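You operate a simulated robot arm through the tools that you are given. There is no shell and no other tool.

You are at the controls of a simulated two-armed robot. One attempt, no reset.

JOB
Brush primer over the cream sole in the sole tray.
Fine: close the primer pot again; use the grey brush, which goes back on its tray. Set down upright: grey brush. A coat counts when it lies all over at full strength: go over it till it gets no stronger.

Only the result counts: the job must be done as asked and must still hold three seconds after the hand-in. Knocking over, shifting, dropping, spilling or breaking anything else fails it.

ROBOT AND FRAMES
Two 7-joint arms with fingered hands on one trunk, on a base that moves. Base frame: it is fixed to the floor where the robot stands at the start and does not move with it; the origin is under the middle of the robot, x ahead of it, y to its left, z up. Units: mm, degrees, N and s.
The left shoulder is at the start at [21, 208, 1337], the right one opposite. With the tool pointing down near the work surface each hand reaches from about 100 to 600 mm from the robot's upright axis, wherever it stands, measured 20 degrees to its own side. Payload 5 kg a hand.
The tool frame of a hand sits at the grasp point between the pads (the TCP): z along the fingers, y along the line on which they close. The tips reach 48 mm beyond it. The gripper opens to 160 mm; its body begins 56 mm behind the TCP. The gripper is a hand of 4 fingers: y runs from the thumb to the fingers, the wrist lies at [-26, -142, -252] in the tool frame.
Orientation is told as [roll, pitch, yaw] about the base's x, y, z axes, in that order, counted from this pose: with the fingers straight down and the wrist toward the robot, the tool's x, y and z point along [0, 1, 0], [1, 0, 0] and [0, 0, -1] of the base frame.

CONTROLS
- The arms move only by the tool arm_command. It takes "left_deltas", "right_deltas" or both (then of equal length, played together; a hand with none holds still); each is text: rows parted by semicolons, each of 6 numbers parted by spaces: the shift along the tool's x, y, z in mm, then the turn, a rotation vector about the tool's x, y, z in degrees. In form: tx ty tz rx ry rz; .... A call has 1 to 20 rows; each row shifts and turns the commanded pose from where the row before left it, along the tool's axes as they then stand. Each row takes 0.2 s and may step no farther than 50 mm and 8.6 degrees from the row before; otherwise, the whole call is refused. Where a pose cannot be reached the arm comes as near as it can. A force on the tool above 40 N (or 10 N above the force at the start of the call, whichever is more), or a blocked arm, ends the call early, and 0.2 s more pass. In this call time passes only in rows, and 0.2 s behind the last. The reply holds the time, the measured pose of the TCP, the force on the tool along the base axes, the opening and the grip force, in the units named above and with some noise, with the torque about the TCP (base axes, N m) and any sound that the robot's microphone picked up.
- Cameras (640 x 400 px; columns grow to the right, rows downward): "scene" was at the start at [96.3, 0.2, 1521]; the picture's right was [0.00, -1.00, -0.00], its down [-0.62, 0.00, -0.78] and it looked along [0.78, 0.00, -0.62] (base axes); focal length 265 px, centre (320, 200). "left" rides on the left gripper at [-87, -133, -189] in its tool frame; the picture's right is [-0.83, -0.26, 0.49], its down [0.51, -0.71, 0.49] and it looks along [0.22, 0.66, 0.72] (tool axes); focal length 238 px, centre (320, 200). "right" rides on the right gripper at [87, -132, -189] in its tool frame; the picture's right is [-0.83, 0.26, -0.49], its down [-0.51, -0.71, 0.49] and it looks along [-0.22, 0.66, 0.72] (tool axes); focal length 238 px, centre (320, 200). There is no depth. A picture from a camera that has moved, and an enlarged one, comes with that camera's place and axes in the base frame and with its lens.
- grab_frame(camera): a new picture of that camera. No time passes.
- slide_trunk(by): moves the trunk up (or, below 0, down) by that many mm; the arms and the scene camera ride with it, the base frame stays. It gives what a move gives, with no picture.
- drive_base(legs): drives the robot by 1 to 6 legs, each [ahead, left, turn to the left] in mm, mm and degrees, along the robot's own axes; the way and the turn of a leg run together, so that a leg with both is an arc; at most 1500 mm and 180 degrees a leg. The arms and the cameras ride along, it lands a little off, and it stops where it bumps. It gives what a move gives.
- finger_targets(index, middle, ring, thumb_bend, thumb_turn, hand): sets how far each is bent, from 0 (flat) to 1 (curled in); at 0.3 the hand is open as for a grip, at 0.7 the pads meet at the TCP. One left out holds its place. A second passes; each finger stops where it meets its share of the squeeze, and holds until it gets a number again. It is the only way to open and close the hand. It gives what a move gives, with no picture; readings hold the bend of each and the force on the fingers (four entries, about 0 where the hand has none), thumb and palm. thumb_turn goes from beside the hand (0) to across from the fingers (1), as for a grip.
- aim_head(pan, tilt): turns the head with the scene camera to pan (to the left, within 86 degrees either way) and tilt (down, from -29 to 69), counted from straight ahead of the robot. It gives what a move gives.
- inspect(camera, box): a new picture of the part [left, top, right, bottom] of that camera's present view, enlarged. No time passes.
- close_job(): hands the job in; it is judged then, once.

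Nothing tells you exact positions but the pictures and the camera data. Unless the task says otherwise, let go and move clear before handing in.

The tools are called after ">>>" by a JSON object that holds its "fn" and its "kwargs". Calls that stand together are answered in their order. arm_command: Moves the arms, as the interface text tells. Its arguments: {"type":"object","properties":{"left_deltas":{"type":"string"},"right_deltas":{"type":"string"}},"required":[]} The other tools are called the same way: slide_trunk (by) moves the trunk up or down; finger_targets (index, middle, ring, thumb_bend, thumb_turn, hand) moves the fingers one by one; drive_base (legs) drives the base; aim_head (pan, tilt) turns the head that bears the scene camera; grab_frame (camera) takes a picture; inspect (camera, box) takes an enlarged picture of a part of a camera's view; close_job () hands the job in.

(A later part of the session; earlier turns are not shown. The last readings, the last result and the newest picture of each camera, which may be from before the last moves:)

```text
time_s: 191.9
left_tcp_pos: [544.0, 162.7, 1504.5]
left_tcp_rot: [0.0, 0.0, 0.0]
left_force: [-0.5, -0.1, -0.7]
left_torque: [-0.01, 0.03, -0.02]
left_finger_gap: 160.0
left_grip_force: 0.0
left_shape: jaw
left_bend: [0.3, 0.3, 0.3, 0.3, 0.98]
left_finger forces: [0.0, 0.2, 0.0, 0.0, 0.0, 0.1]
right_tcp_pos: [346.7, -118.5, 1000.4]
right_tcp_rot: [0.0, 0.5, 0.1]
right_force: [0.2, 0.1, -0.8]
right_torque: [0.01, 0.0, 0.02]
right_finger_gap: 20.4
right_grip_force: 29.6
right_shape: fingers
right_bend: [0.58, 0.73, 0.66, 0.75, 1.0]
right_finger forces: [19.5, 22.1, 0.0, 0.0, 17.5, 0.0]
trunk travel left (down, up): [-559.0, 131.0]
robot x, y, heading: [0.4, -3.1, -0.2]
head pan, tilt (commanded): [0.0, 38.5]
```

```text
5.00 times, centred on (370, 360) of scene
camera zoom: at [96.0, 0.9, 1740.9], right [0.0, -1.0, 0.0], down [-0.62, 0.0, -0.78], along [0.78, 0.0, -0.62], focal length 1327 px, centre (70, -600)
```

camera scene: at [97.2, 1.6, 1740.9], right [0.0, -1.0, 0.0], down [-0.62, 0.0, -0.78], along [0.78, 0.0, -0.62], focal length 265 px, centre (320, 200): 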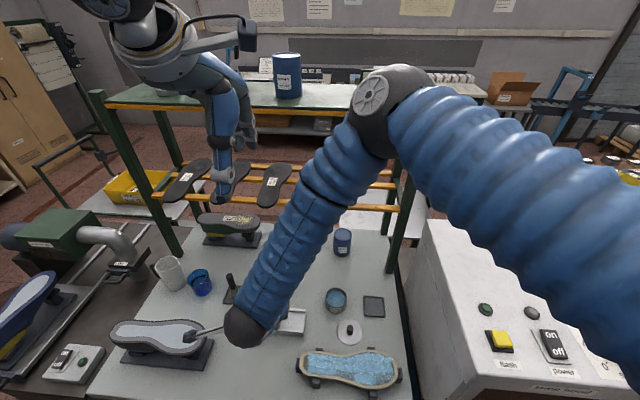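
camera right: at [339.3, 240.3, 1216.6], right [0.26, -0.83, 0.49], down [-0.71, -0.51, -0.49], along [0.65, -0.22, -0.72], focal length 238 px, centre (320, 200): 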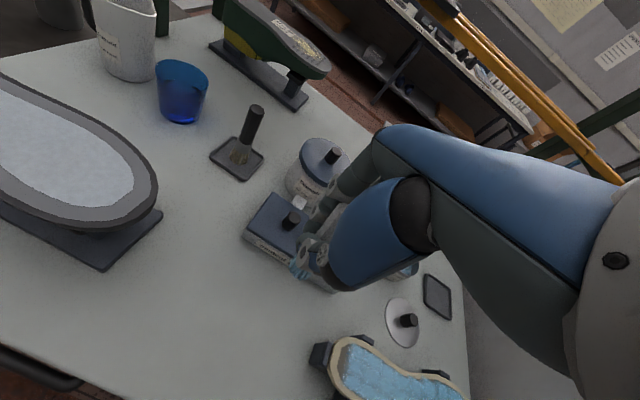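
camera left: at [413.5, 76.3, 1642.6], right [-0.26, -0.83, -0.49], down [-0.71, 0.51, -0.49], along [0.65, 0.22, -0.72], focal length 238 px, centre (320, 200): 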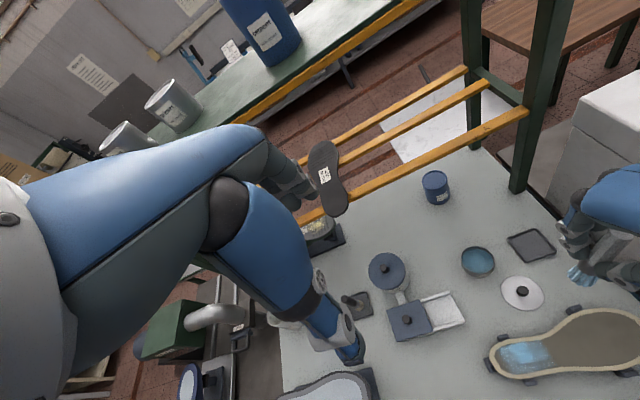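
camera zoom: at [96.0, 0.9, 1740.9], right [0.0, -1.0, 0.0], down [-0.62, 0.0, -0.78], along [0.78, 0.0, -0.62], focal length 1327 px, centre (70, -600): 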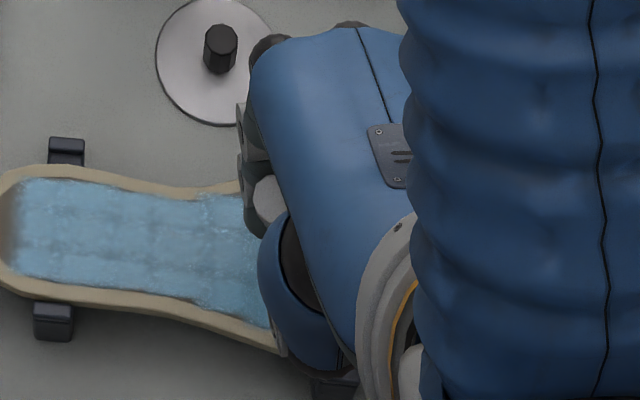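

The brush has swung to a strong lean in the grip. I lift well clear and look at it from a free position.

>>> {"fn": "arm_command", "kwargs": {"right_deltas": "0 0 -20 0 0 0; 0 0 -30 0 0 0; 20 30 -30 0 0 0; 20 40 -20 0 0 0; 20 40 0 0 0 0"}}

>>> {"fn": "grab_frame", "kwargs": {"camera": "right"}}

>>> {"fn": "grab_frame", "kwargs": {"camera": "left"}}

>>> {"fn": "inspect", "kwargs": {"camera": "scene", "box": [280, 240, 440, 400]}}

```text
time_s: 193.1
left_tcp_pos: [546.4, 163.6, 1503.6]
left_tcp_rot: [0.0, 0.1, 0.1]
left_force: [-0.2, 0.4, 0.1]
left_torque: [-0.02, 0.08, -0.04]
left_finger_gap: 160.1
left_grip_force: 0.1
left_shape: jaw
left_bend: [0.3, 0.3, 0.3, 0.3, 0.98]
left_finger forces: [0.1, 0.0, 0.0, 0.0, 0.0, 0.1]
right_tcp_pos: [458.4, -60.6, 1103.7]
right_tcp_rot: [0.0, 0.4, 0.1]
right_force: [-0.7, -0.2, -0.8]
right_torque: [0.01, -0.05, -0.02]
right_finger_gap: 20.1
right_grip_force: 29.5
right_shape: fingers
right_bend: [0.58, 0.73, 0.66, 0.75, 1.0]
right_finger forces: [19.1, 22.0, 0.0, 0.0, 16.9, 0.0]
trunk travel left (down, up): [-559.0, 131.0]
robot x, y, heading: [-1.9, 2.3, -0.1]
head pan, tilt (commanded): [0.0, 38.5]
```

```text
taken
camera right: at [326.9, 25.3, 1293.5], right [0.26, -0.83, 0.48], down [-0.71, -0.51, -0.49], along [0.65, -0.22, -0.73], focal length 238 px, centre (320, 200)
```

right: 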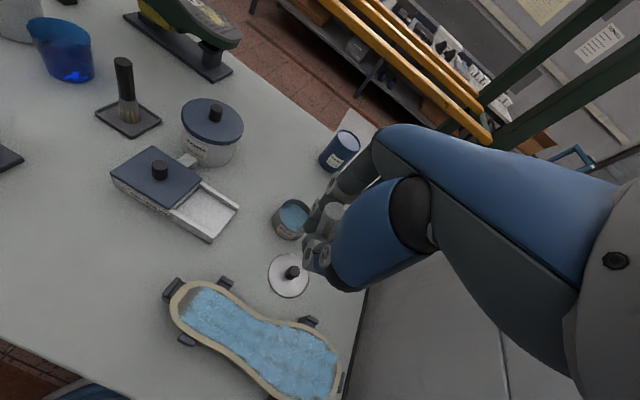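

```text
taken
camera left: at [414.6, 78.1, 1692.4], right [-0.26, -0.83, -0.49], down [-0.71, 0.51, -0.49], along [0.65, 0.22, -0.72], focal length 238 px, centre (320, 200)
```

left: 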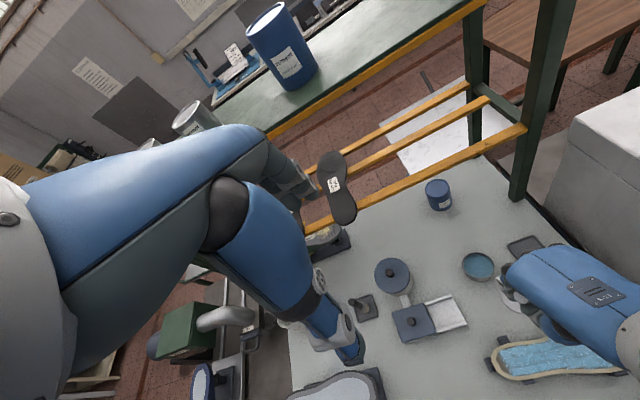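

```text
2.50 times, centred on (360, 320) of scene
camera zoom: at [97.8, 1.9, 1740.9], right [0.0, -1.0, 0.0], down [-0.62, 0.0, -0.78], along [0.78, 0.0, -0.62], focal length 663 px, centre (220, -100)
```

zoom: 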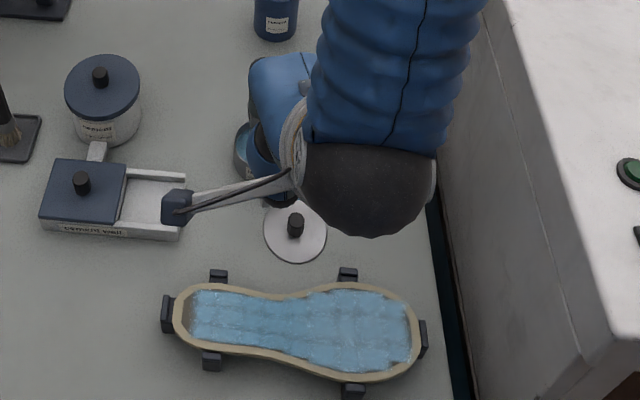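

>>> {"fn": "arm_command", "kwargs": {"right_deltas": "-15 40 10 0 0 0; -15 40 15 0 0 0; -15 40 15 0 0 0; -15 20 15 0 0 0"}}

>>> {"fn": "inspect", "kwargs": {"camera": "scene", "box": [310, 250, 410, 330]}}

>>> {"fn": "inspect", "kwargs": {"camera": "right", "box": [240, 170, 380, 290]}}

>>> {"fn": "inspect", "kwargs": {"camera": "left", "box": [440, 180, 600, 300]}}

```text
time_s: 194.1
left_tcp_pos: [545.6, 160.7, 1503.3]
left_tcp_rot: [0.0, 0.1, -0.1]
left_force: [0.3, -0.7, -0.7]
left_torque: [0.06, 0.05, 0.01]
left_finger_gap: 160.1
left_grip_force: 0.0
left_shape: jaw
left_bend: [0.3, 0.3, 0.3, 0.3, 0.98]
left_finger forces: [0.0, 0.0, 0.1, 0.1, 0.0, 0.1]
right_tcp_pos: [599.1, -122.6, 1044.9]
right_tcp_rot: [0.2, 0.3, 0.1]
right_force: [-0.3, -0.7, -1.2]
right_torque: [0.02, 0.05, 0.02]
right_finger_gap: 19.9
right_grip_force: 28.5
right_shape: fingers
right_bend: [0.58, 0.73, 0.66, 0.75, 1.0]
right_finger forces: [18.9, 21.5, 0.0, 0.0, 16.8, 0.0]
trunk travel left (down, up): [-559.0, 131.0]
robot x, y, heading: [2.0, -0.0, 0.2]
head pan, tilt (commanded): [0.0, 38.5]
```

```text
5.00 times, centred on (360, 290) of scene
camera zoom: at [97.8, -0.4, 1740.9], right [0.0, -1.0, 0.0], down [-0.62, 0.0, -0.78], along [0.78, 0.0, -0.62], focal length 1327 px, centre (120, -250)
```

zoom: 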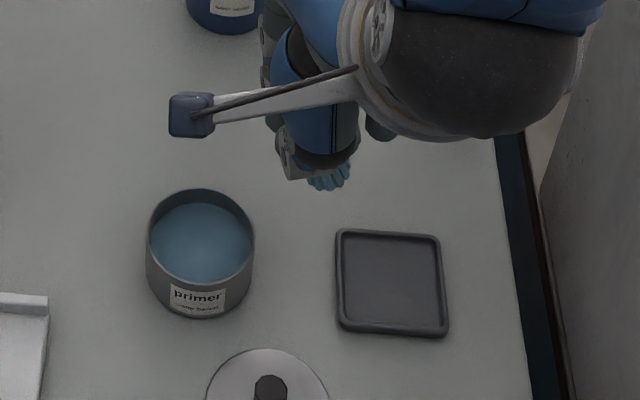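

```text
3.33 times, centred on (310, 230) of right
camera zoom: at [468.3, -36.4, 1236.4], right [0.26, -0.84, 0.48], down [-0.71, -0.51, -0.49], along [0.65, -0.22, -0.73], focal length 794 px, centre (353, 100)
```

zoom: 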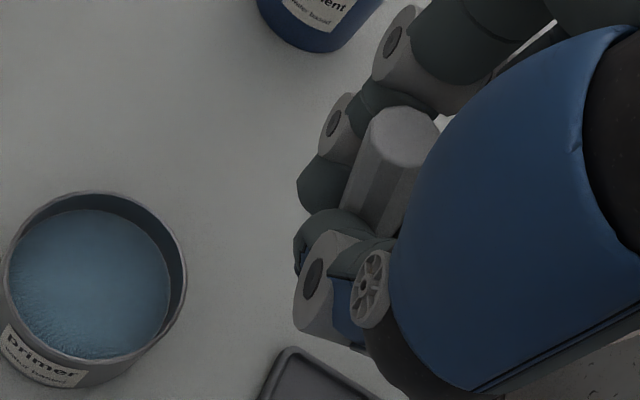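

```text
3.33 times, centred on (520, 240) of left
camera zoom: at [414.5, 75.9, 1692.6], right [-0.26, -0.83, -0.49], down [-0.71, 0.51, -0.49], along [0.65, 0.22, -0.72], focal length 794 px, centre (-347, 67)
```

zoom: 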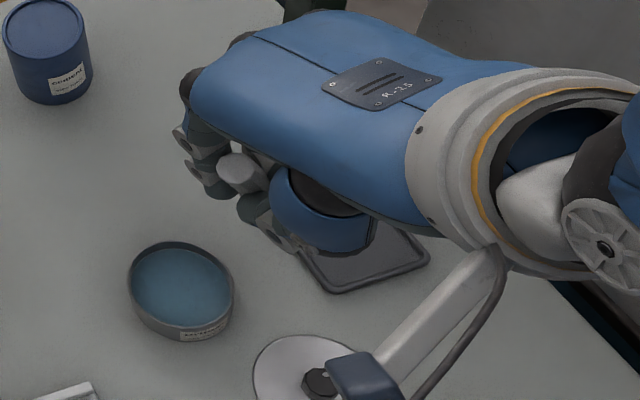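

The brush sits about 20 mm forward in the hand and leans to the right at the bottom by about 17°; a rightward stroke will straighten it. First I compare the coat with the earlier view.

>>> {"fn": "inspect", "kwargs": {"camera": "scene", "box": [300, 345, 360, 395]}}

>>> {"fn": "inspect", "kwargs": {"camera": "scene", "box": [345, 345, 405, 395]}}

>>> {"fn": "inspect", "kwargs": {"camera": "left", "box": [480, 280, 640, 400]}}

```text
8.00 times, centred on (330, 370) of scene
camera zoom: at [97.8, -0.4, 1740.9], right [0.0, -1.0, 0.0], down [-0.62, 0.0, -0.78], along [0.78, 0.0, -0.62], focal length 2123 px, centre (240, -1160)
```

zoom: 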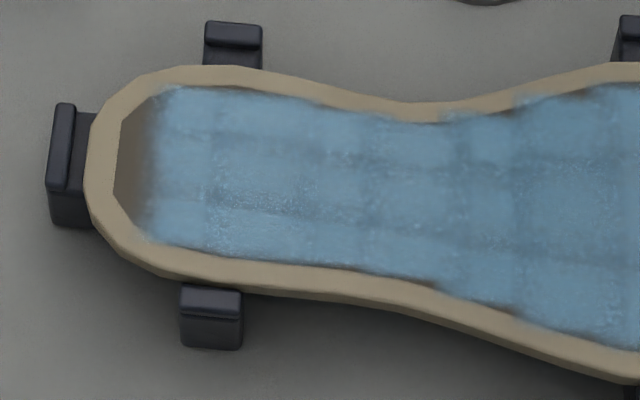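

```text
8.00 times, centred on (375, 370) of scene
camera zoom: at [97.8, -0.4, 1740.9], right [0.0, -1.0, 0.0], down [-0.62, 0.0, -0.78], along [0.78, 0.0, -0.62], focal length 2123 px, centre (-120, -1160)
```

zoom: 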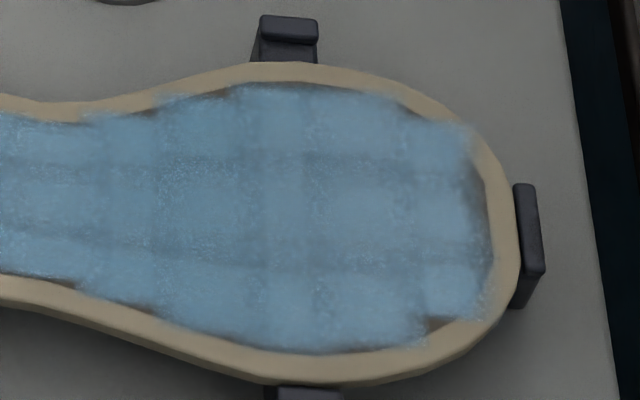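

```text
3.33 times, centred on (560, 340) of left
camera zoom: at [414.5, 75.9, 1692.6], right [-0.26, -0.83, -0.49], down [-0.71, 0.51, -0.49], along [0.65, 0.22, -0.72], focal length 794 px, centre (-480, -267)
```

zoom: 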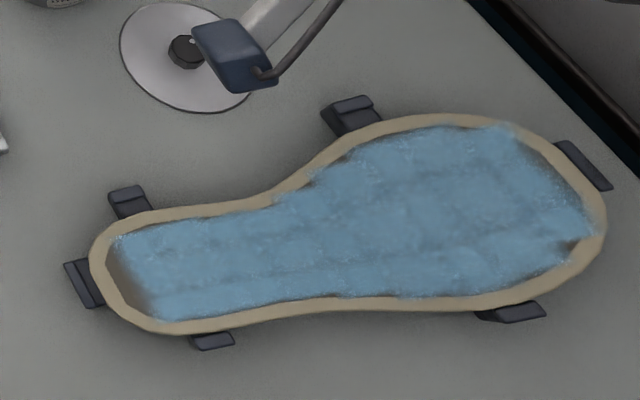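

The coat barely changed with the last pass, so most of it is saturated. To be sure about the toe half I dip once more and give it a final set of rightward strokes, which also straightens the brush.

>>> {"fn": "arm_command", "kwargs": {"right_deltas": "41 -4.5 0 0 0 0; 41 -4.5 0 0 0 0"}}

>>> {"fn": "inspect", "kwargs": {"camera": "scene", "box": [300, 250, 400, 330]}}

>>> {"fn": "inspect", "kwargs": {"camera": "right", "box": [220, 180, 380, 310]}}

```text
time_s: 194.7
left_tcp_pos: [545.0, 165.4, 1504.1]
left_tcp_rot: [-0.2, 0.0, 0.1]
left_force: [-1.1, 0.8, -1.2]
left_torque: [-0.12, 0.03, -0.04]
left_finger_gap: 160.1
left_grip_force: 0.0
left_shape: jaw
left_bend: [0.3, 0.3, 0.3, 0.3, 0.98]
left_finger forces: [0.0, 0.0, 0.0, 0.0, 0.1, 0.1]
right_tcp_pos: [589.3, -36.0, 1048.5]
right_tcp_rot: [0.0, 0.1, 0.1]
right_force: [0.6, 0.1, 0.3]
right_torque: [-0.03, 0.03, 0.0]
right_finger_gap: 20.0
right_grip_force: 28.9
right_shape: fingers
right_bend: [0.58, 0.73, 0.66, 0.75, 1.0]
right_finger forces: [18.9, 21.5, 0.1, 0.0, 16.7, 0.0]
trunk travel left (down, up): [-559.0, 131.0]
robot x, y, heading: [-0.1, -0.3, -0.0]
head pan, tilt (commanded): [0.0, 38.5]
```

```text
5.00 times, centred on (350, 290) of scene
camera zoom: at [96.0, 3.2, 1741.0], right [0.0, -1.0, 0.0], down [-0.62, 0.0, -0.78], along [0.78, 0.0, -0.62], focal length 1327 px, centre (170, -250)
```

zoom: 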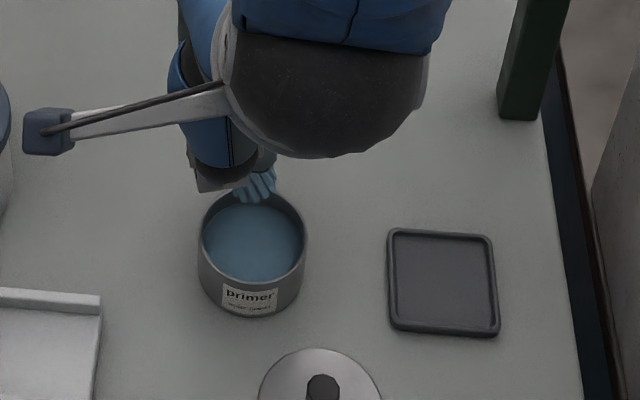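

```text
3.08 times, centred on (300, 245) of right
camera zoom: at [456.7, 50.9, 1239.1], right [0.26, -0.83, 0.49], down [-0.71, -0.51, -0.49], along [0.65, -0.22, -0.72], focal length 733 px, centre (382, 62)
```

zoom: 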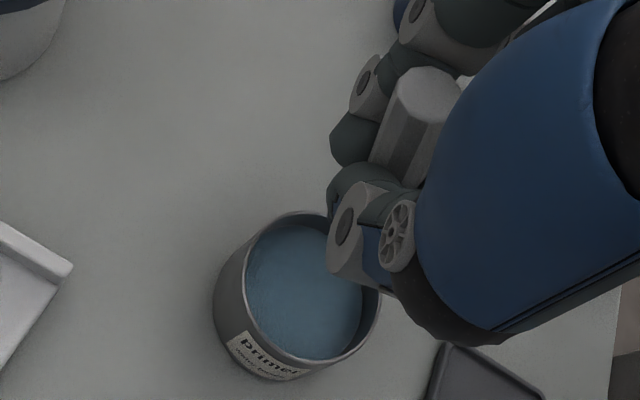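

>>> {"fn": "arm_command", "kwargs": {"right_deltas": "0 0 20 0 0 0; 0 0 20 0 0 0; 0 0 15 0 0 0; 0 0 6 0 0 0; 0 0 3 0 0 0"}}

>>> {"fn": "inspect", "kwargs": {"camera": "scene", "box": [300, 250, 400, 330]}}

>>> {"fn": "inspect", "kwargs": {"camera": "right", "box": [220, 180, 380, 310]}}

```text
time_s: 195.9
left_tcp_pos: [543.6, 162.0, 1505.3]
left_tcp_rot: [0.0, 0.0, 0.1]
left_force: [-0.3, -0.5, 0.7]
left_torque: [-0.04, -0.05, 0.03]
left_finger_gap: 160.2
left_grip_force: 0.1
left_shape: jaw
left_bend: [0.3, 0.3, 0.3, 0.3, 0.98]
left_finger forces: [0.0, 0.0, 0.1, 0.1, 0.0, 0.0]
right_tcp_pos: [590.4, -35.5, 983.6]
right_tcp_rot: [0.1, 0.1, 0.1]
right_force: [-0.1, 0.2, 3.7]
right_torque: [0.04, -0.09, 0.01]
right_finger_gap: 19.9
right_grip_force: 28.9
right_shape: fingers
right_bend: [0.58, 0.73, 0.66, 0.75, 1.0]
right_finger forces: [19.2, 21.5, 0.0, 0.0, 17.2, 0.0]
trunk travel left (down, up): [-559.0, 131.0]
robot x, y, heading: [0.8, -1.2, 0.2]
head pan, tilt (commanded): [0.0, 38.5]
```

```text
5.00 times, centred on (350, 290) of scene
camera zoom: at [95.8, 0.8, 1741.1], right [0.0, -1.0, 0.0], down [-0.62, 0.0, -0.78], along [0.78, 0.0, -0.62], focal length 1327 px, centre (170, -250)
```

zoom: 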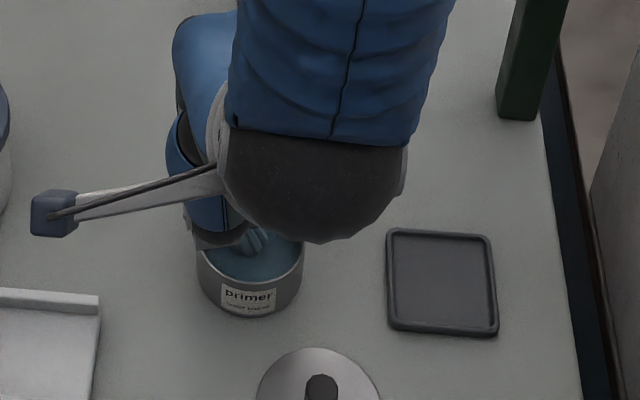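

```text
3.08 times, centred on (300, 245) of right
camera zoom: at [457.9, 50.5, 1173.8], right [0.26, -0.84, 0.48], down [-0.71, -0.51, -0.49], along [0.66, -0.22, -0.72], focal length 733 px, centre (382, 62)
```

zoom: 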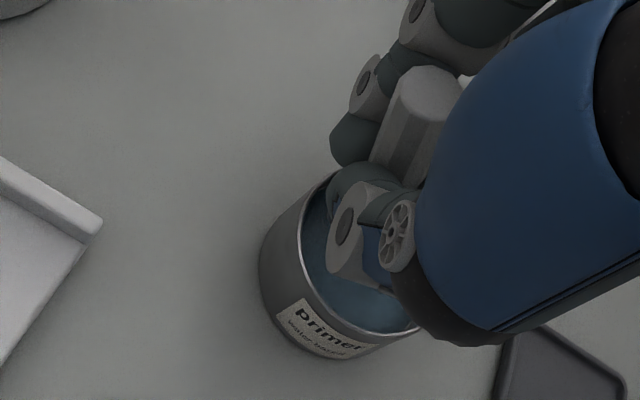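

Contact with the primer made. I lift out, pause, and go to the forepart.

>>> {"fn": "arm_command", "kwargs": {"right_deltas": "0 0 -8 0 0 0; 0 0 -12 0 0 0; 0 0 -14 0 0 0; 0 0 0 0 0 0; 0 0 0 0 0 0; 0 0 0 0 0 0; 0 0 0 0 0 0; 0 0 -16 0 0 0; -9.2 -40 0 0 0 0; -9.2 -40 0 0 0 0; -9.2 -40 0 0 0 0; -9.2 -40 0 0 0 0; -9.2 -38 0 0 0 0; 0 0 16 0 0 0; 0 0 10 0 0 0; 0 0 6 0 0 0"}}

>>> {"fn": "inspect", "kwargs": {"camera": "right", "box": [120, 140, 400, 340]}}

```text
time_s: 199.3
left_tcp_pos: [544.0, 163.2, 1503.6]
left_tcp_rot: [-0.1, 0.0, 0.1]
left_force: [0.4, 0.3, -0.1]
left_torque: [0.02, 0.0, 0.0]
left_finger_gap: 160.1
left_grip_force: 0.0
left_shape: jaw
left_bend: [0.3, 0.3, 0.3, 0.3, 0.98]
left_finger forces: [0.0, 0.1, 0.0, 0.0, 0.0, 0.0]
right_tcp_pos: [391.2, -83.7, 1002.6]
right_tcp_rot: [0.1, 0.2, 0.1]
right_force: [0.3, -0.3, -1.4]
right_torque: [0.02, 0.03, -0.02]
right_finger_gap: 20.0
right_grip_force: 28.6
right_shape: fingers
right_bend: [0.58, 0.73, 0.66, 0.75, 1.0]
right_finger forces: [18.9, 21.2, 0.0, 0.1, 16.9, 0.1]
trunk travel left (down, up): [-559.0, 131.0]
robot x, y, heading: [-1.0, 3.6, 0.1]
head pan, tilt (commanded): [0.0, 38.5]
```

```text
2.00 times, centred on (260, 240) of right
camera zoom: at [259.8, 3.0, 1193.1], right [0.26, -0.83, 0.48], down [-0.71, -0.51, -0.49], along [0.65, -0.22, -0.72], focal length 477 px, centre (440, 120)
```

zoom: 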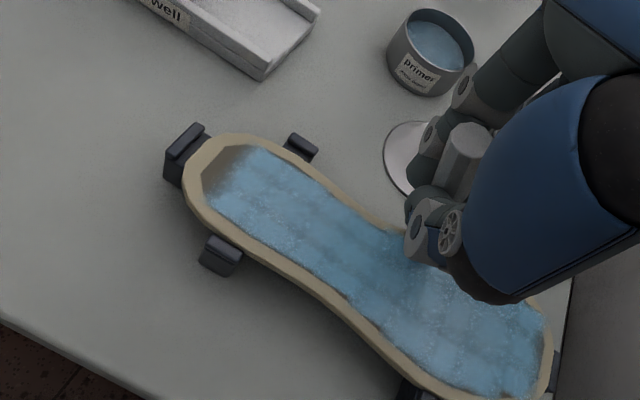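

>>> {"fn": "arm_command", "kwargs": {"right_deltas": "0 0 2 0 0 0; 0 0 1 0 0 0"}}

>>> {"fn": "arm_command", "kwargs": {"right_deltas": "0 0 0.8 0 0 0; 0 0 0.8 0 0 0"}}

```text
time_s: 199.9
left_tcp_pos: [544.9, 162.6, 1503.6]
left_tcp_rot: [0.0, 0.1, 0.1]
left_force: [0.0, -0.4, 0.0]
left_torque: [0.01, -0.02, 0.01]
left_finger_gap: 160.1
left_grip_force: 0.0
left_shape: jaw
left_bend: [0.3, 0.3, 0.3, 0.3, 0.98]
left_finger forces: [0.1, 0.1, 0.1, 0.0, 0.0, 0.0]
right_tcp_pos: [391.7, -83.4, 999.2]
right_tcp_rot: [0.1, 0.1, 0.0]
right_force: [0.1, -0.2, -0.6]
right_torque: [0.03, 0.01, 0.03]
right_finger_gap: 19.9
right_grip_force: 28.6
right_shape: fingers
right_bend: [0.58, 0.73, 0.66, 0.75, 1.0]
right_finger forces: [18.9, 21.2, 0.0, 0.0, 16.9, 0.1]
trunk travel left (down, up): [-559.0, 131.0]
robot x, y, heading: [-2.5, -0.7, 0.1]
head pan, tilt (commanded): [0.0, 38.5]
```

```text
time_s: 200.5
left_tcp_pos: [544.7, 162.6, 1504.4]
left_tcp_rot: [0.0, 0.0, 0.1]
left_force: [0.5, -0.1, -0.6]
left_torque: [0.0, -0.02, 0.0]
left_finger_gap: 160.2
left_grip_force: 0.1
left_shape: jaw
left_bend: [0.3, 0.3, 0.3, 0.3, 0.98]
left_finger forces: [0.0, 0.0, 0.0, 0.0, 0.1, 0.0]
right_tcp_pos: [392.3, -81.5, 997.1]
right_tcp_rot: [0.0, 0.1, 0.1]
right_force: [0.4, 0.3, 8.6]
right_torque: [-0.05, -0.15, -0.01]
right_finger_gap: 19.8
right_grip_force: 29.7
right_shape: fingers
right_bend: [0.58, 0.73, 0.66, 0.75, 1.0]
right_finger forces: [18.1, 22.7, 0.1, 0.0, 18.1, 0.1]
trunk travel left (down, up): [-559.0, 131.0]
robot x, y, heading: [-0.4, 0.0, 0.2]
head pan, tilt (commanded): [0.0, 38.5]
```

>>> {"fn": "arm_command", "kwargs": {"right_deltas": "-2 0 -0.7 0 0 0; -6 0 0 0 0 0; -6 0 0 0 0 0; -6 0 0 0 0 0; -6 0 0 0 0 0; -6 0 0 0 0 0"}}

>>> {"fn": "inspect", "kwargs": {"camera": "right", "box": [180, 160, 400, 330]}}

```text
time_s: 201.9
left_tcp_pos: [542.7, 162.9, 1503.9]
left_tcp_rot: [0.0, 0.0, 0.1]
left_force: [1.0, 0.5, 0.9]
left_torque: [0.06, 0.0, 0.01]
left_finger_gap: 160.1
left_grip_force: 0.0
left_shape: jaw
left_bend: [0.3, 0.3, 0.3, 0.3, 0.98]
left_finger forces: [0.1, 0.0, 0.0, 0.0, 0.0, 0.0]
right_tcp_pos: [391.2, -116.2, 997.9]
right_tcp_rot: [0.1, 0.1, 0.1]
right_force: [-0.1, 2.4, 9.5]
right_torque: [0.29, -0.2, 0.03]
right_finger_gap: 19.4
right_grip_force: 32.2
right_shape: fingers
right_bend: [0.58, 0.73, 0.66, 0.76, 1.0]
right_finger forces: [23.8, 21.9, 0.0, 0.1, 18.4, 0.0]
trunk travel left (down, up): [-559.0, 131.0]
robot x, y, heading: [3.4, -1.5, 0.3]
head pan, tilt (commanded): [0.0, 38.5]
```

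```text
2.35 times, centred on (290, 245) of right
camera zoom: at [259.1, -30.0, 1188.6], right [0.26, -0.83, 0.49], down [-0.71, -0.51, -0.49], along [0.65, -0.22, -0.72], focal length 561 px, centre (391, 94)
```

zoom: 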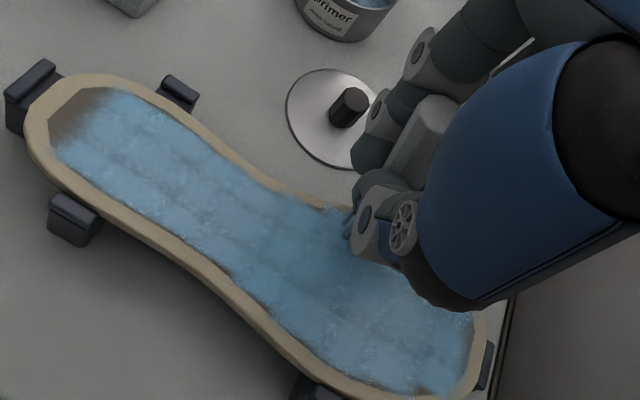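

>>> {"fn": "arm_command", "kwargs": {"right_deltas": "-8 0 -0.2 0 0 0; -8 0 0 0 0 0; -8 0 0 0 0 0; -8 0 0 0 0 0; -8 0 0 0 0 0; -8 -1 0 0 0 0; -8 -2 0 0 0 0; -8 -2 0 0 0 0; -8 -3 0 0 0 0"}}

>>> {"fn": "inspect", "kwargs": {"camera": "right", "box": [100, 120, 400, 320]}}

```text
time_s: 203.9
left_tcp_pos: [545.6, 162.8, 1505.1]
left_tcp_rot: [0.0, 0.1, 0.1]
left_force: [1.2, -0.8, 1.3]
left_torque: [0.05, -0.01, -0.03]
left_finger_gap: 160.0
left_grip_force: 0.0
left_shape: jaw
left_bend: [0.3, 0.3, 0.3, 0.3, 0.98]
left_finger forces: [0.0, 0.0, 0.0, 0.0, 0.0, 0.0]
right_tcp_pos: [384.8, -184.7, 997.2]
right_tcp_rot: [0.1, 0.0, 0.1]
right_force: [3.5, 11.9, 18.8]
right_torque: [1.33, -0.89, 0.26]
right_finger_gap: 20.2
right_grip_force: 39.9
right_shape: fingers
right_bend: [0.57, 0.73, 0.66, 0.76, 1.0]
right_finger forces: [41.4, 23.6, 0.1, 0.0, 14.7, 0.0]
trunk travel left (down, up): [-559.0, 131.0]
robot x, y, heading: [-1.2, 0.1, -0.1]
head pan, tilt (commanded): [0.0, 38.5]
```

```text
2.00 times, centred on (250, 220) of right
camera zoom: at [252.4, -100.0, 1187.9], right [0.26, -0.84, 0.48], down [-0.71, -0.51, -0.49], along [0.66, -0.22, -0.72], focal length 477 px, centre (460, 160)
```

zoom: 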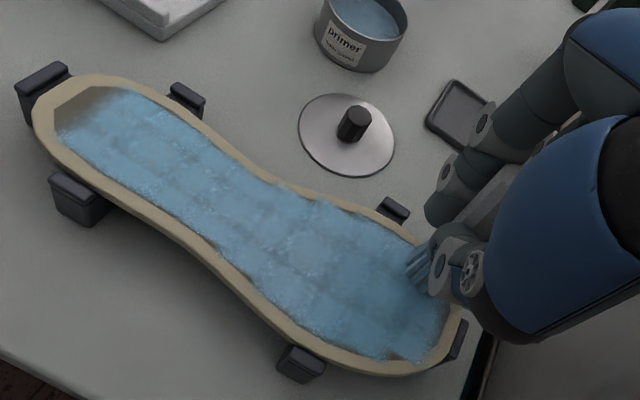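

>>> {"fn": "arm_command", "kwargs": {"right_deltas": "0 0 -6 0 0 0; 45 -7 0 0 0 0; 45 -7 0 0 0 0; 0 0 5.2 0 0 0; -6 0 0 0 0 0; -8 0 0 0 0 0; -8 0 0 0 0 0; -8 0 0 0 0 0; -8 0 0 0 0 0"}}

>>> {"fn": "inspect", "kwargs": {"camera": "right", "box": [100, 120, 400, 320]}}

```text
time_s: 205.9
left_tcp_pos: [545.2, 161.4, 1504.5]
left_tcp_rot: [0.0, 0.1, 0.1]
left_force: [0.0, -0.7, 0.3]
left_torque: [0.07, 0.01, 0.0]
left_finger_gap: 159.7
left_grip_force: 0.1
left_shape: jaw
left_bend: [0.3, 0.3, 0.3, 0.3, 0.98]
left_finger forces: [0.0, 0.0, 0.1, 0.1, 0.0, 0.0]
right_tcp_pos: [369.9, -137.0, 997.0]
right_tcp_rot: [0.1, 0.1, 0.1]
right_force: [-0.1, 0.9, 0.6]
right_torque: [0.14, 0.0, 0.02]
right_finger_gap: 19.6
right_grip_force: 33.3
right_shape: fingers
right_bend: [0.58, 0.73, 0.66, 0.76, 1.0]
right_finger forces: [24.6, 24.8, 0.1, 0.1, 17.2, 0.0]
trunk travel left (down, up): [-559.0, 131.0]
robot x, y, heading: [-0.6, -3.2, 0.2]
head pan, tilt (commanded): [0.0, 38.5]
```

```text
2.00 times, centred on (250, 220) of right
camera zoom: at [238.2, -51.2, 1189.1], right [0.26, -0.84, 0.48], down [-0.71, -0.51, -0.49], along [0.65, -0.22, -0.72], focal length 477 px, centre (460, 160)
```

zoom: 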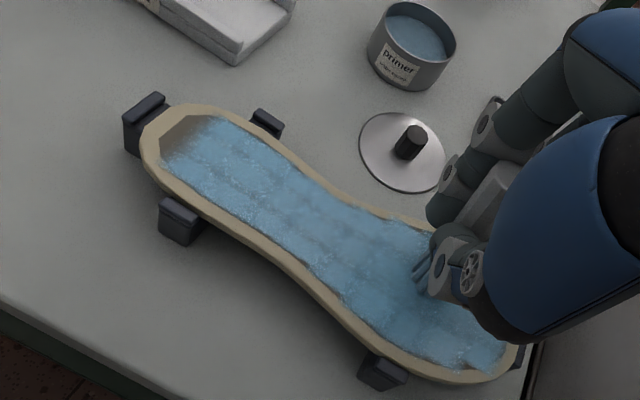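

Going well with almost no force. I continue to the toe along this row, then do the nearer row.

>>> {"fn": "arm_command", "kwargs": {"right_deltas": "-8 0 0.2 0 0 0; -8 0 0 0 0 0; -8 0 0 0 0 0; -8 0 0 0 0 0; -8 0 0 0 0 0; -8 0 0 0 0 0; -8 0 0 0 0 0; -6 0 0 0 0 0"}}

>>> {"fn": "arm_command", "kwargs": {"right_deltas": "0 0 -6 0 0 0; 45 -8 0 0 0 0; 45 -8 0 0 0 0; 0 0 5.5 0 0 0; -6 0 0 0 0 0; -8 -1 0 0 0 0; -8 -1 0 0 0 0; -8 0 0 0 0 0; -8 0 0 0 0 0; -8 0 0 0 0 0; -8 1 0 0 0 0; -8 2 0 0 0 0; -8 3 0 0 0 0; -8 4 0 0 0 0; -8 4 0 0 0 0"}}

>>> {"fn": "inspect", "kwargs": {"camera": "right", "box": [60, 100, 380, 320]}}

```text
time_s: 207.7
left_tcp_pos: [544.1, 163.2, 1504.0]
left_tcp_rot: [0.0, 0.0, 0.1]
left_force: [-0.4, -0.4, -0.2]
left_torque: [0.04, 0.0, -0.04]
left_finger_gap: 160.0
left_grip_force: 0.1
left_shape: jaw
left_bend: [0.3, 0.3, 0.3, 0.3, 0.98]
left_finger forces: [0.0, 0.1, 0.0, 0.0, 0.0, 0.0]
right_tcp_pos: [369.3, -197.9, 998.7]
right_tcp_rot: [0.1, 0.2, 0.1]
right_force: [-0.5, 0.8, -0.4]
right_torque: [0.01, -0.02, 0.01]
right_finger_gap: 19.2
right_grip_force: 32.0
right_shape: fingers
right_bend: [0.58, 0.73, 0.66, 0.76, 1.0]
right_finger forces: [23.6, 24.6, 0.0, 0.1, 16.5, 0.0]
trunk travel left (down, up): [-559.0, 131.0]
robot x, y, heading: [-4.2, 3.5, -0.0]
head pan, tilt (commanded): [0.0, 38.5]
```

```text
time_s: 210.9
left_tcp_pos: [544.8, 162.3, 1504.8]
left_tcp_rot: [0.0, 0.1, 0.1]
left_force: [1.1, 0.2, -0.5]
left_torque: [0.0, 0.01, 0.04]
left_finger_gap: 160.0
left_grip_force: 0.0
left_shape: jaw
left_bend: [0.3, 0.3, 0.3, 0.3, 0.98]
left_finger forces: [0.0, 0.0, 0.0, 0.0, 0.0, 0.0]
right_tcp_pos: [367.2, -191.9, 1000.1]
right_tcp_rot: [0.1, 0.0, 0.1]
right_force: [-0.6, 0.2, -1.0]
right_torque: [0.02, 0.01, 0.0]
right_finger_gap: 19.2
right_grip_force: 33.0
right_shape: fingers
right_bend: [0.58, 0.73, 0.66, 0.76, 1.0]
right_finger forces: [24.2, 25.0, 0.0, 0.1, 16.4, 0.0]
trunk travel left (down, up): [-559.0, 131.0]
robot x, y, heading: [-3.9, -0.4, 0.2]
head pan, tilt (commanded): [0.0, 38.5]
```

```text
1.82 times, centred on (220, 210) of right
camera zoom: at [233.6, -107.1, 1190.3], right [0.26, -0.84, 0.48], down [-0.71, -0.51, -0.49], along [0.65, -0.22, -0.72], focal length 433 px, centre (502, 182)
```

zoom: 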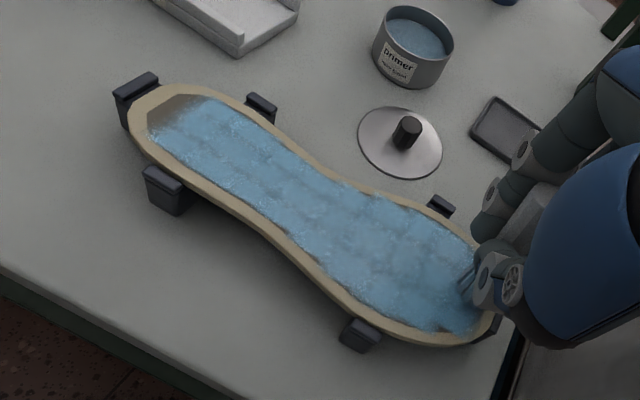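

One more row along the near edge with proper contact.

>>> {"fn": "arm_command", "kwargs": {"right_deltas": "0 0 -5 0 0 0; 46 -10 0 0 0 0; 46 -11 0 0 0 0; 0 0 5 0 0 0; 0 0 1 0 0 0; 0 0 0.7 0 0 0"}}

>>> {"fn": "arm_command", "kwargs": {"right_deltas": "0 0 0.7 0 0 0; 0 0 0.5 0 0 0"}}

>>> {"fn": "inspect", "kwargs": {"camera": "right", "box": [120, 120, 400, 320]}}

```text
time_s: 212.3
left_tcp_pos: [543.9, 163.5, 1504.5]
left_tcp_rot: [0.0, -0.1, 0.0]
left_force: [0.2, 0.2, 0.3]
left_torque: [-0.04, 0.02, 0.03]
left_finger_gap: 160.1
left_grip_force: 0.1
left_shape: jaw
left_bend: [0.3, 0.3, 0.3, 0.3, 0.98]
left_finger forces: [0.1, 0.0, 0.1, 0.0, 0.0, 0.0]
right_tcp_pos: [343.7, -99.8, 997.1]
right_tcp_rot: [0.2, 0.1, 0.2]
right_force: [-2.5, 0.0, 25.4]
right_torque: [0.18, -0.34, 0.06]
right_finger_gap: 19.0
right_grip_force: 38.5
right_shape: fingers
right_bend: [0.58, 0.73, 0.66, 0.76, 1.0]
right_finger forces: [27.7, 27.6, 0.1, 0.0, 21.7, 0.1]
trunk travel left (down, up): [-559.0, 131.0]
robot x, y, heading: [0.0, -0.0, -0.2]
head pan, tilt (commanded): [0.0, 38.5]
```

```text
time_s: 212.9
left_tcp_pos: [544.0, 162.6, 1504.1]
left_tcp_rot: [0.0, 0.0, 0.0]
left_force: [-1.2, 0.0, -0.8]
left_torque: [0.04, 0.03, 0.01]
left_finger_gap: 159.9
left_grip_force: 0.0
left_shape: jaw
left_bend: [0.3, 0.3, 0.3, 0.3, 0.98]
left_finger forces: [0.1, 0.0, 0.0, 0.0, 0.1, 0.1]
right_tcp_pos: [345.9, -102.2, 997.3]
right_tcp_rot: [0.3, 0.0, 0.2]
right_force: [-5.4, 0.2, 28.9]
right_torque: [0.12, -0.14, 0.02]
right_finger_gap: 18.6
right_grip_force: 42.1
right_shape: fingers
right_bend: [0.58, 0.73, 0.66, 0.76, 1.0]
right_finger forces: [28.5, 29.6, 0.0, 0.0, 25.1, 0.0]
trunk travel left (down, up): [-559.0, 131.0]
robot x, y, heading: [-0.9, 2.6, 0.1]
head pan, tilt (commanded): [0.0, 38.5]
stopped in row 2 (right hand): the force on the tool passed its limit at 41 N (the readings are from after the stop); the commanded pose is now the measured one
```

```text
2.00 times, centred on (260, 220) of right
camera zoom: at [211.6, -15.8, 1187.4], right [0.26, -0.84, 0.48], down [-0.71, -0.51, -0.49], along [0.66, -0.22, -0.72], focal length 477 px, centre (440, 160)
```

zoom: 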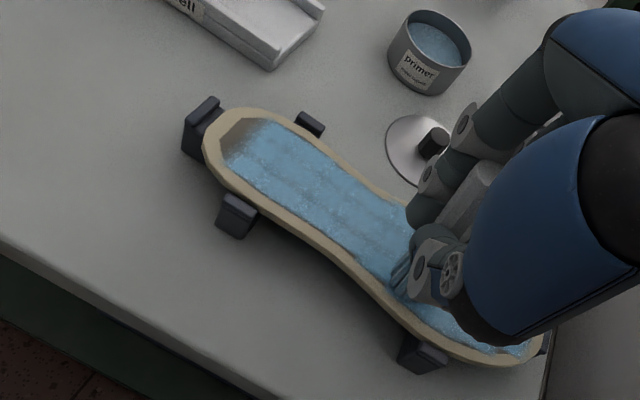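

>>> {"fn": "arm_command", "kwargs": {"right_deltas": "0 0 -1.8 0 -0.3 0.2; -8 -1 0 0 0 0; -8 -1 0 0 0 0; -8 -1 0 0 0 0; -8 -1 0 0 0 0; -8 0 0 0 0 0"}}

>>> {"fn": "arm_command", "kwargs": {"right_deltas": "-8 0 0.3 0 0 0; -8 1 0 0 0 0; -8 2 0 0 0 0; -8 3 0 0 0 0; -8 4 0 0 0 0; -8 5 0 0 0 0; -6 5 0 0 0 0"}}

>>> {"fn": "inspect", "kwargs": {"camera": "right", "box": [60, 80, 380, 300]}}

```text
time_s: 214.3
left_tcp_pos: [545.3, 163.3, 1504.1]
left_tcp_rot: [0.0, -0.1, 0.1]
left_force: [1.3, -0.1, 0.7]
left_torque: [0.03, 0.01, -0.02]
left_finger_gap: 160.2
left_grip_force: 0.0
left_shape: jaw
left_bend: [0.3, 0.3, 0.3, 0.3, 0.98]
left_finger forces: [0.0, 0.0, 0.0, 0.0, 0.1, 0.1]
right_tcp_pos: [341.7, -141.2, 998.5]
right_tcp_rot: [-0.1, 0.1, -0.2]
right_force: [-0.1, 0.4, -0.6]
right_torque: [0.03, 0.0, 0.0]
right_finger_gap: 19.3
right_grip_force: 33.1
right_shape: fingers
right_bend: [0.58, 0.73, 0.66, 0.76, 1.0]
right_finger forces: [24.4, 26.0, 0.1, 0.0, 16.4, 0.1]
trunk travel left (down, up): [-559.0, 131.0]
robot x, y, heading: [-0.8, 3.2, 0.1]
head pan, tilt (commanded): [0.0, 38.5]
```

```text
time_s: 215.9
left_tcp_pos: [544.0, 162.6, 1503.6]
left_tcp_rot: [-0.1, -0.1, 0.1]
left_force: [0.3, -0.8, 0.3]
left_torque: [0.03, 0.01, 0.0]
left_finger_gap: 159.9
left_grip_force: 0.0
left_shape: jaw
left_bend: [0.3, 0.3, 0.3, 0.3, 0.98]
left_finger forces: [0.0, 0.0, 0.0, 0.1, 0.0, 0.1]
right_tcp_pos: [361.0, -196.2, 998.0]
right_tcp_rot: [-0.3, 0.0, -0.2]
right_force: [-1.2, 0.2, 1.7]
right_torque: [0.03, 0.02, 0.02]
right_finger_gap: 18.9
right_grip_force: 35.3
right_shape: fingers
right_bend: [0.58, 0.73, 0.66, 0.76, 1.0]
right_finger forces: [26.8, 27.6, 0.0, 0.0, 16.9, 0.0]
trunk travel left (down, up): [-559.0, 131.0]
robot x, y, heading: [-1.3, -0.5, -0.1]
head pan, tilt (commanded): [0.0, 38.5]
```

```text
1.82 times, centred on (220, 190) of right
camera zoom: at [227.8, -107.9, 1188.1], right [0.26, -0.83, 0.49], down [-0.71, -0.51, -0.49], along [0.65, -0.22, -0.72], focal length 433 px, centre (502, 218)
```

zoom: 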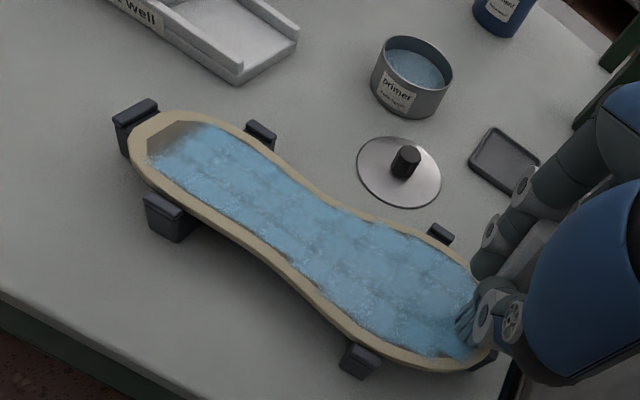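

I lift away and inspect the finished coat.

>>> {"fn": "arm_command", "kwargs": {"right_deltas": "0 0 -8 0 0 0; 0 0 -14 0 0 0; 0 0 -14 0 0 0; 0 45 0 0 0 0; 0 45 0 0 0 0; 10 45 -10 0 0 0"}}

>>> {"fn": "inspect", "kwargs": {"camera": "scene", "box": [300, 345, 360, 395]}}

>>> {"fn": "inspect", "kwargs": {"camera": "scene", "box": [345, 345, 405, 395]}}

>>> {"fn": "inspect", "kwargs": {"camera": "left", "box": [500, 280, 640, 385]}}

```text
time_s: 217.3
left_tcp_pos: [544.9, 163.1, 1503.8]
left_tcp_rot: [0.0, 0.1, 0.1]
left_force: [-0.2, 0.1, -0.5]
left_torque: [-0.03, 0.03, -0.05]
left_finger_gap: 159.9
left_grip_force: 0.1
left_shape: jaw
left_bend: [0.3, 0.3, 0.3, 0.3, 0.98]
left_finger forces: [0.0, 0.1, 0.0, 0.0, 0.0, 0.0]
right_tcp_pos: [498.3, -185.6, 1043.0]
right_tcp_rot: [-0.3, 0.3, -0.2]
right_force: [-0.6, 0.2, -1.7]
right_torque: [0.0, -0.07, -0.04]
right_finger_gap: 19.2
right_grip_force: 34.7
right_shape: fingers
right_bend: [0.58, 0.73, 0.66, 0.76, 1.0]
right_finger forces: [25.9, 27.1, 0.0, 0.0, 16.3, 0.0]
trunk travel left (down, up): [-559.0, 131.0]
robot x, y, heading: [2.5, 5.2, 0.1]
head pan, tilt (commanded): [0.0, 38.5]
```

```text
8.00 times, centred on (330, 370) of scene
camera zoom: at [96.6, 2.0, 1741.0], right [0.0, -1.0, 0.0], down [-0.62, 0.0, -0.78], along [0.78, 0.0, -0.62], focal length 2123 px, centre (240, -1160)
```

zoom: 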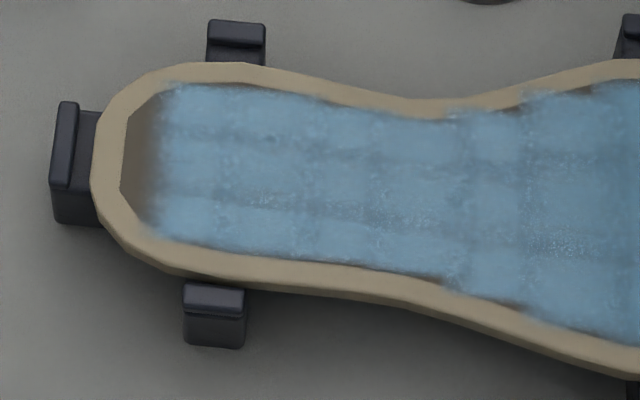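

```text
8.00 times, centred on (375, 370) of scene
camera zoom: at [96.6, 2.0, 1741.0], right [0.0, -1.0, 0.0], down [-0.62, 0.0, -0.78], along [0.78, 0.0, -0.62], focal length 2123 px, centre (-120, -1160)
```

zoom: 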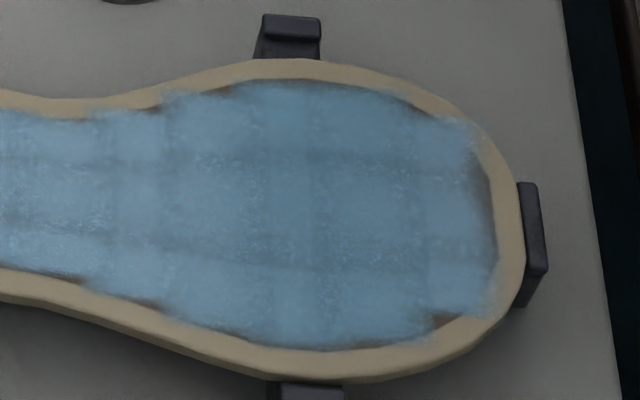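

```text
3.81 times, centred on (570, 332) of left
camera zoom: at [413.4, 78.2, 1692.8], right [-0.26, -0.83, -0.49], down [-0.71, 0.51, -0.49], along [0.65, 0.22, -0.72], focal length 908 px, centre (-632, -305)
```

zoom: 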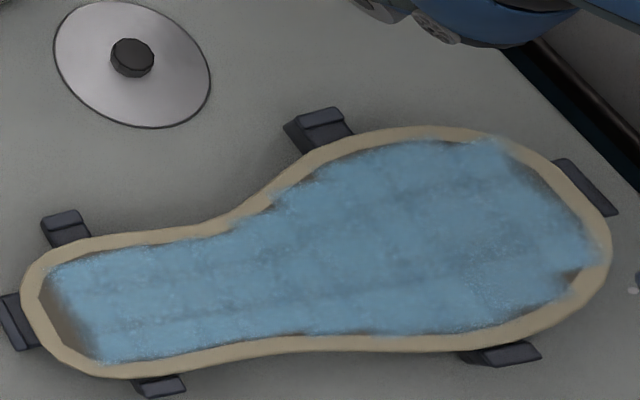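

The coat is uniform and no longer gets stronger with further passes. Now the brush goes back: I check how it sits in the hand.

>>> {"fn": "inspect", "kwargs": {"camera": "right", "box": [240, 170, 380, 290]}}

>>> {"fn": "inspect", "kwargs": {"camera": "scene", "box": [330, 270, 430, 350]}}

>>> {"fn": "inspect", "kwargs": {"camera": "left", "box": [500, 200, 640, 300]}}

```text
3.33 times, centred on (310, 230) of right
camera zoom: at [366.6, -97.7, 1233.3], right [0.26, -0.83, 0.49], down [-0.71, -0.51, -0.49], along [0.65, -0.22, -0.72], focal length 794 px, centre (353, 100)
```

zoom: 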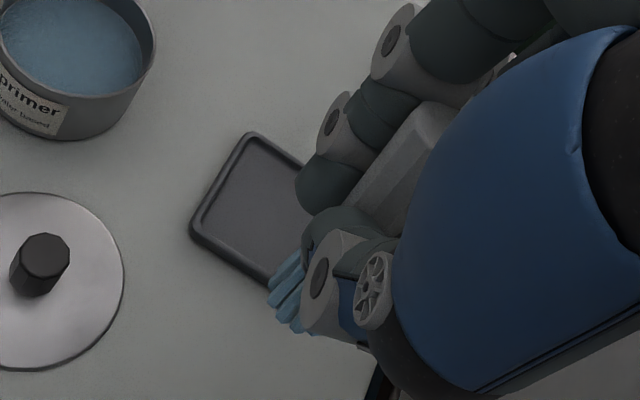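

```text
5.00 times, centred on (380, 310) of scene
camera zoom: at [96.6, 2.0, 1741.0], right [0.0, -1.0, 0.0], down [-0.62, 0.0, -0.78], along [0.78, 0.0, -0.62], focal length 1327 px, centre (20, -350)
```

zoom: 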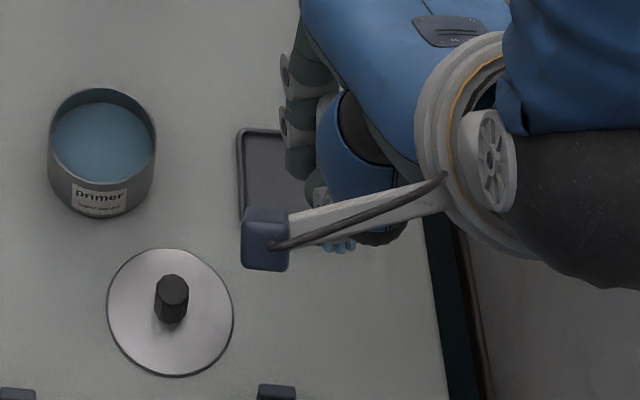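

```text
4.00 times, centred on (570, 250) of left
camera zoom: at [413.4, 78.2, 1692.8], right [-0.26, -0.83, -0.49], down [-0.71, 0.51, -0.49], along [0.65, 0.22, -0.72], focal length 953 px, centre (-680, 0)
```

zoom: 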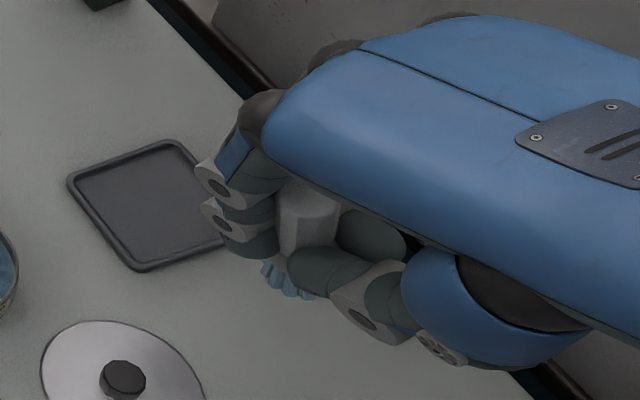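

I carry the brush above its tray and check the alignment.

>>> {"fn": "arm_command", "kwargs": {"right_deltas": "-1 41 0 0 0.3 -0.2; -1 41 0 0 0 0; 0 0 25 0 0 0"}}

>>> {"fn": "inspect", "kwargs": {"camera": "scene", "box": [330, 250, 430, 330]}}

>>> {"fn": "inspect", "kwargs": {"camera": "right", "box": [220, 170, 380, 300]}}

>>> {"fn": "inspect", "kwargs": {"camera": "left", "box": [480, 180, 620, 290]}}

```text
time_s: 218.2
left_tcp_pos: [544.7, 161.8, 1503.8]
left_tcp_rot: [0.0, 0.2, 0.0]
left_force: [0.9, -0.1, 0.7]
left_torque: [0.06, -0.03, 0.02]
left_finger_gap: 160.0
left_grip_force: 0.1
left_shape: jaw
left_bend: [0.3, 0.3, 0.3, 0.3, 0.98]
left_finger forces: [0.0, 0.1, 0.0, 0.0, 0.1, 0.1]
right_tcp_pos: [578.6, -186.3, 1020.5]
right_tcp_rot: [0.2, 0.0, 0.0]
right_force: [0.5, -0.5, -0.2]
right_torque: [0.02, 0.05, 0.02]
right_finger_gap: 19.2
right_grip_force: 34.2
right_shape: fingers
right_bend: [0.58, 0.73, 0.66, 0.76, 1.0]
right_finger forces: [25.8, 27.0, 0.0, 0.0, 16.2, 0.0]
trunk travel left (down, up): [-559.0, 131.0]
robot x, y, heading: [-1.7, -3.0, 0.1]
head pan, tilt (commanded): [0.0, 38.5]
```

```text
5.00 times, centred on (380, 290) of scene
camera zoom: at [96.4, 0.1, 1741.0], right [0.0, -1.0, 0.0], down [-0.62, 0.0, -0.78], along [0.78, 0.0, -0.62], focal length 1327 px, centre (20, -250)
```

zoom: 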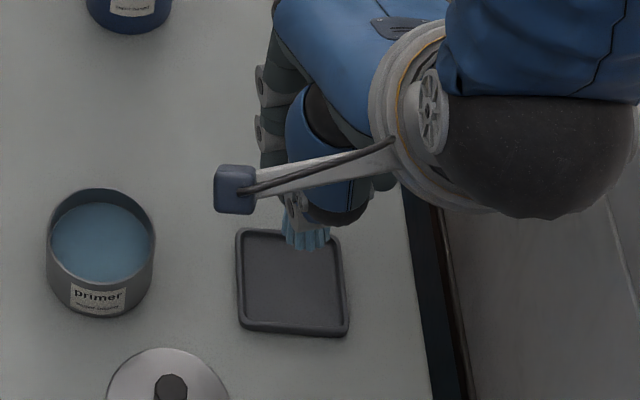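

```text
3.08 times, centred on (300, 235) of right
camera zoom: at [446.6, -99.6, 1211.1], right [0.26, -0.84, 0.49], down [-0.71, -0.51, -0.49], along [0.66, -0.22, -0.72], focal length 733 px, centre (382, 92)
```

zoom: 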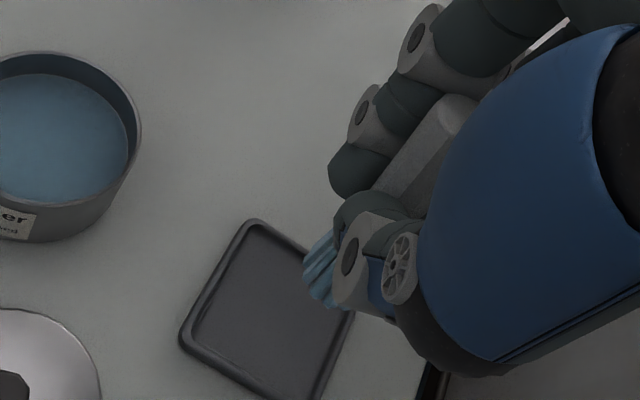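

```text
3.64 times, centred on (550, 235) of left
camera zoom: at [413.1, 76.4, 1692.9], right [-0.26, -0.83, -0.49], down [-0.71, 0.51, -0.49], along [0.65, 0.22, -0.72], focal length 867 px, centre (-516, 73)
```

zoom: 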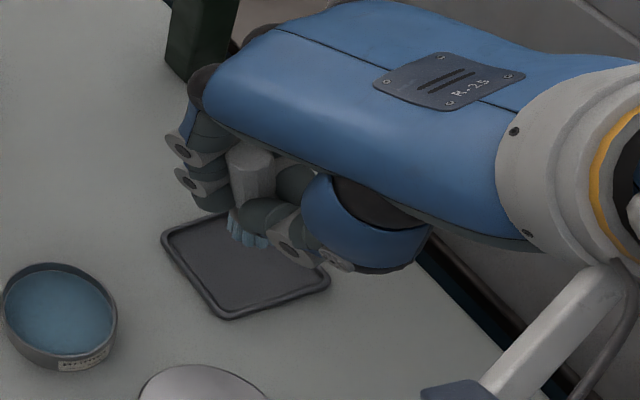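

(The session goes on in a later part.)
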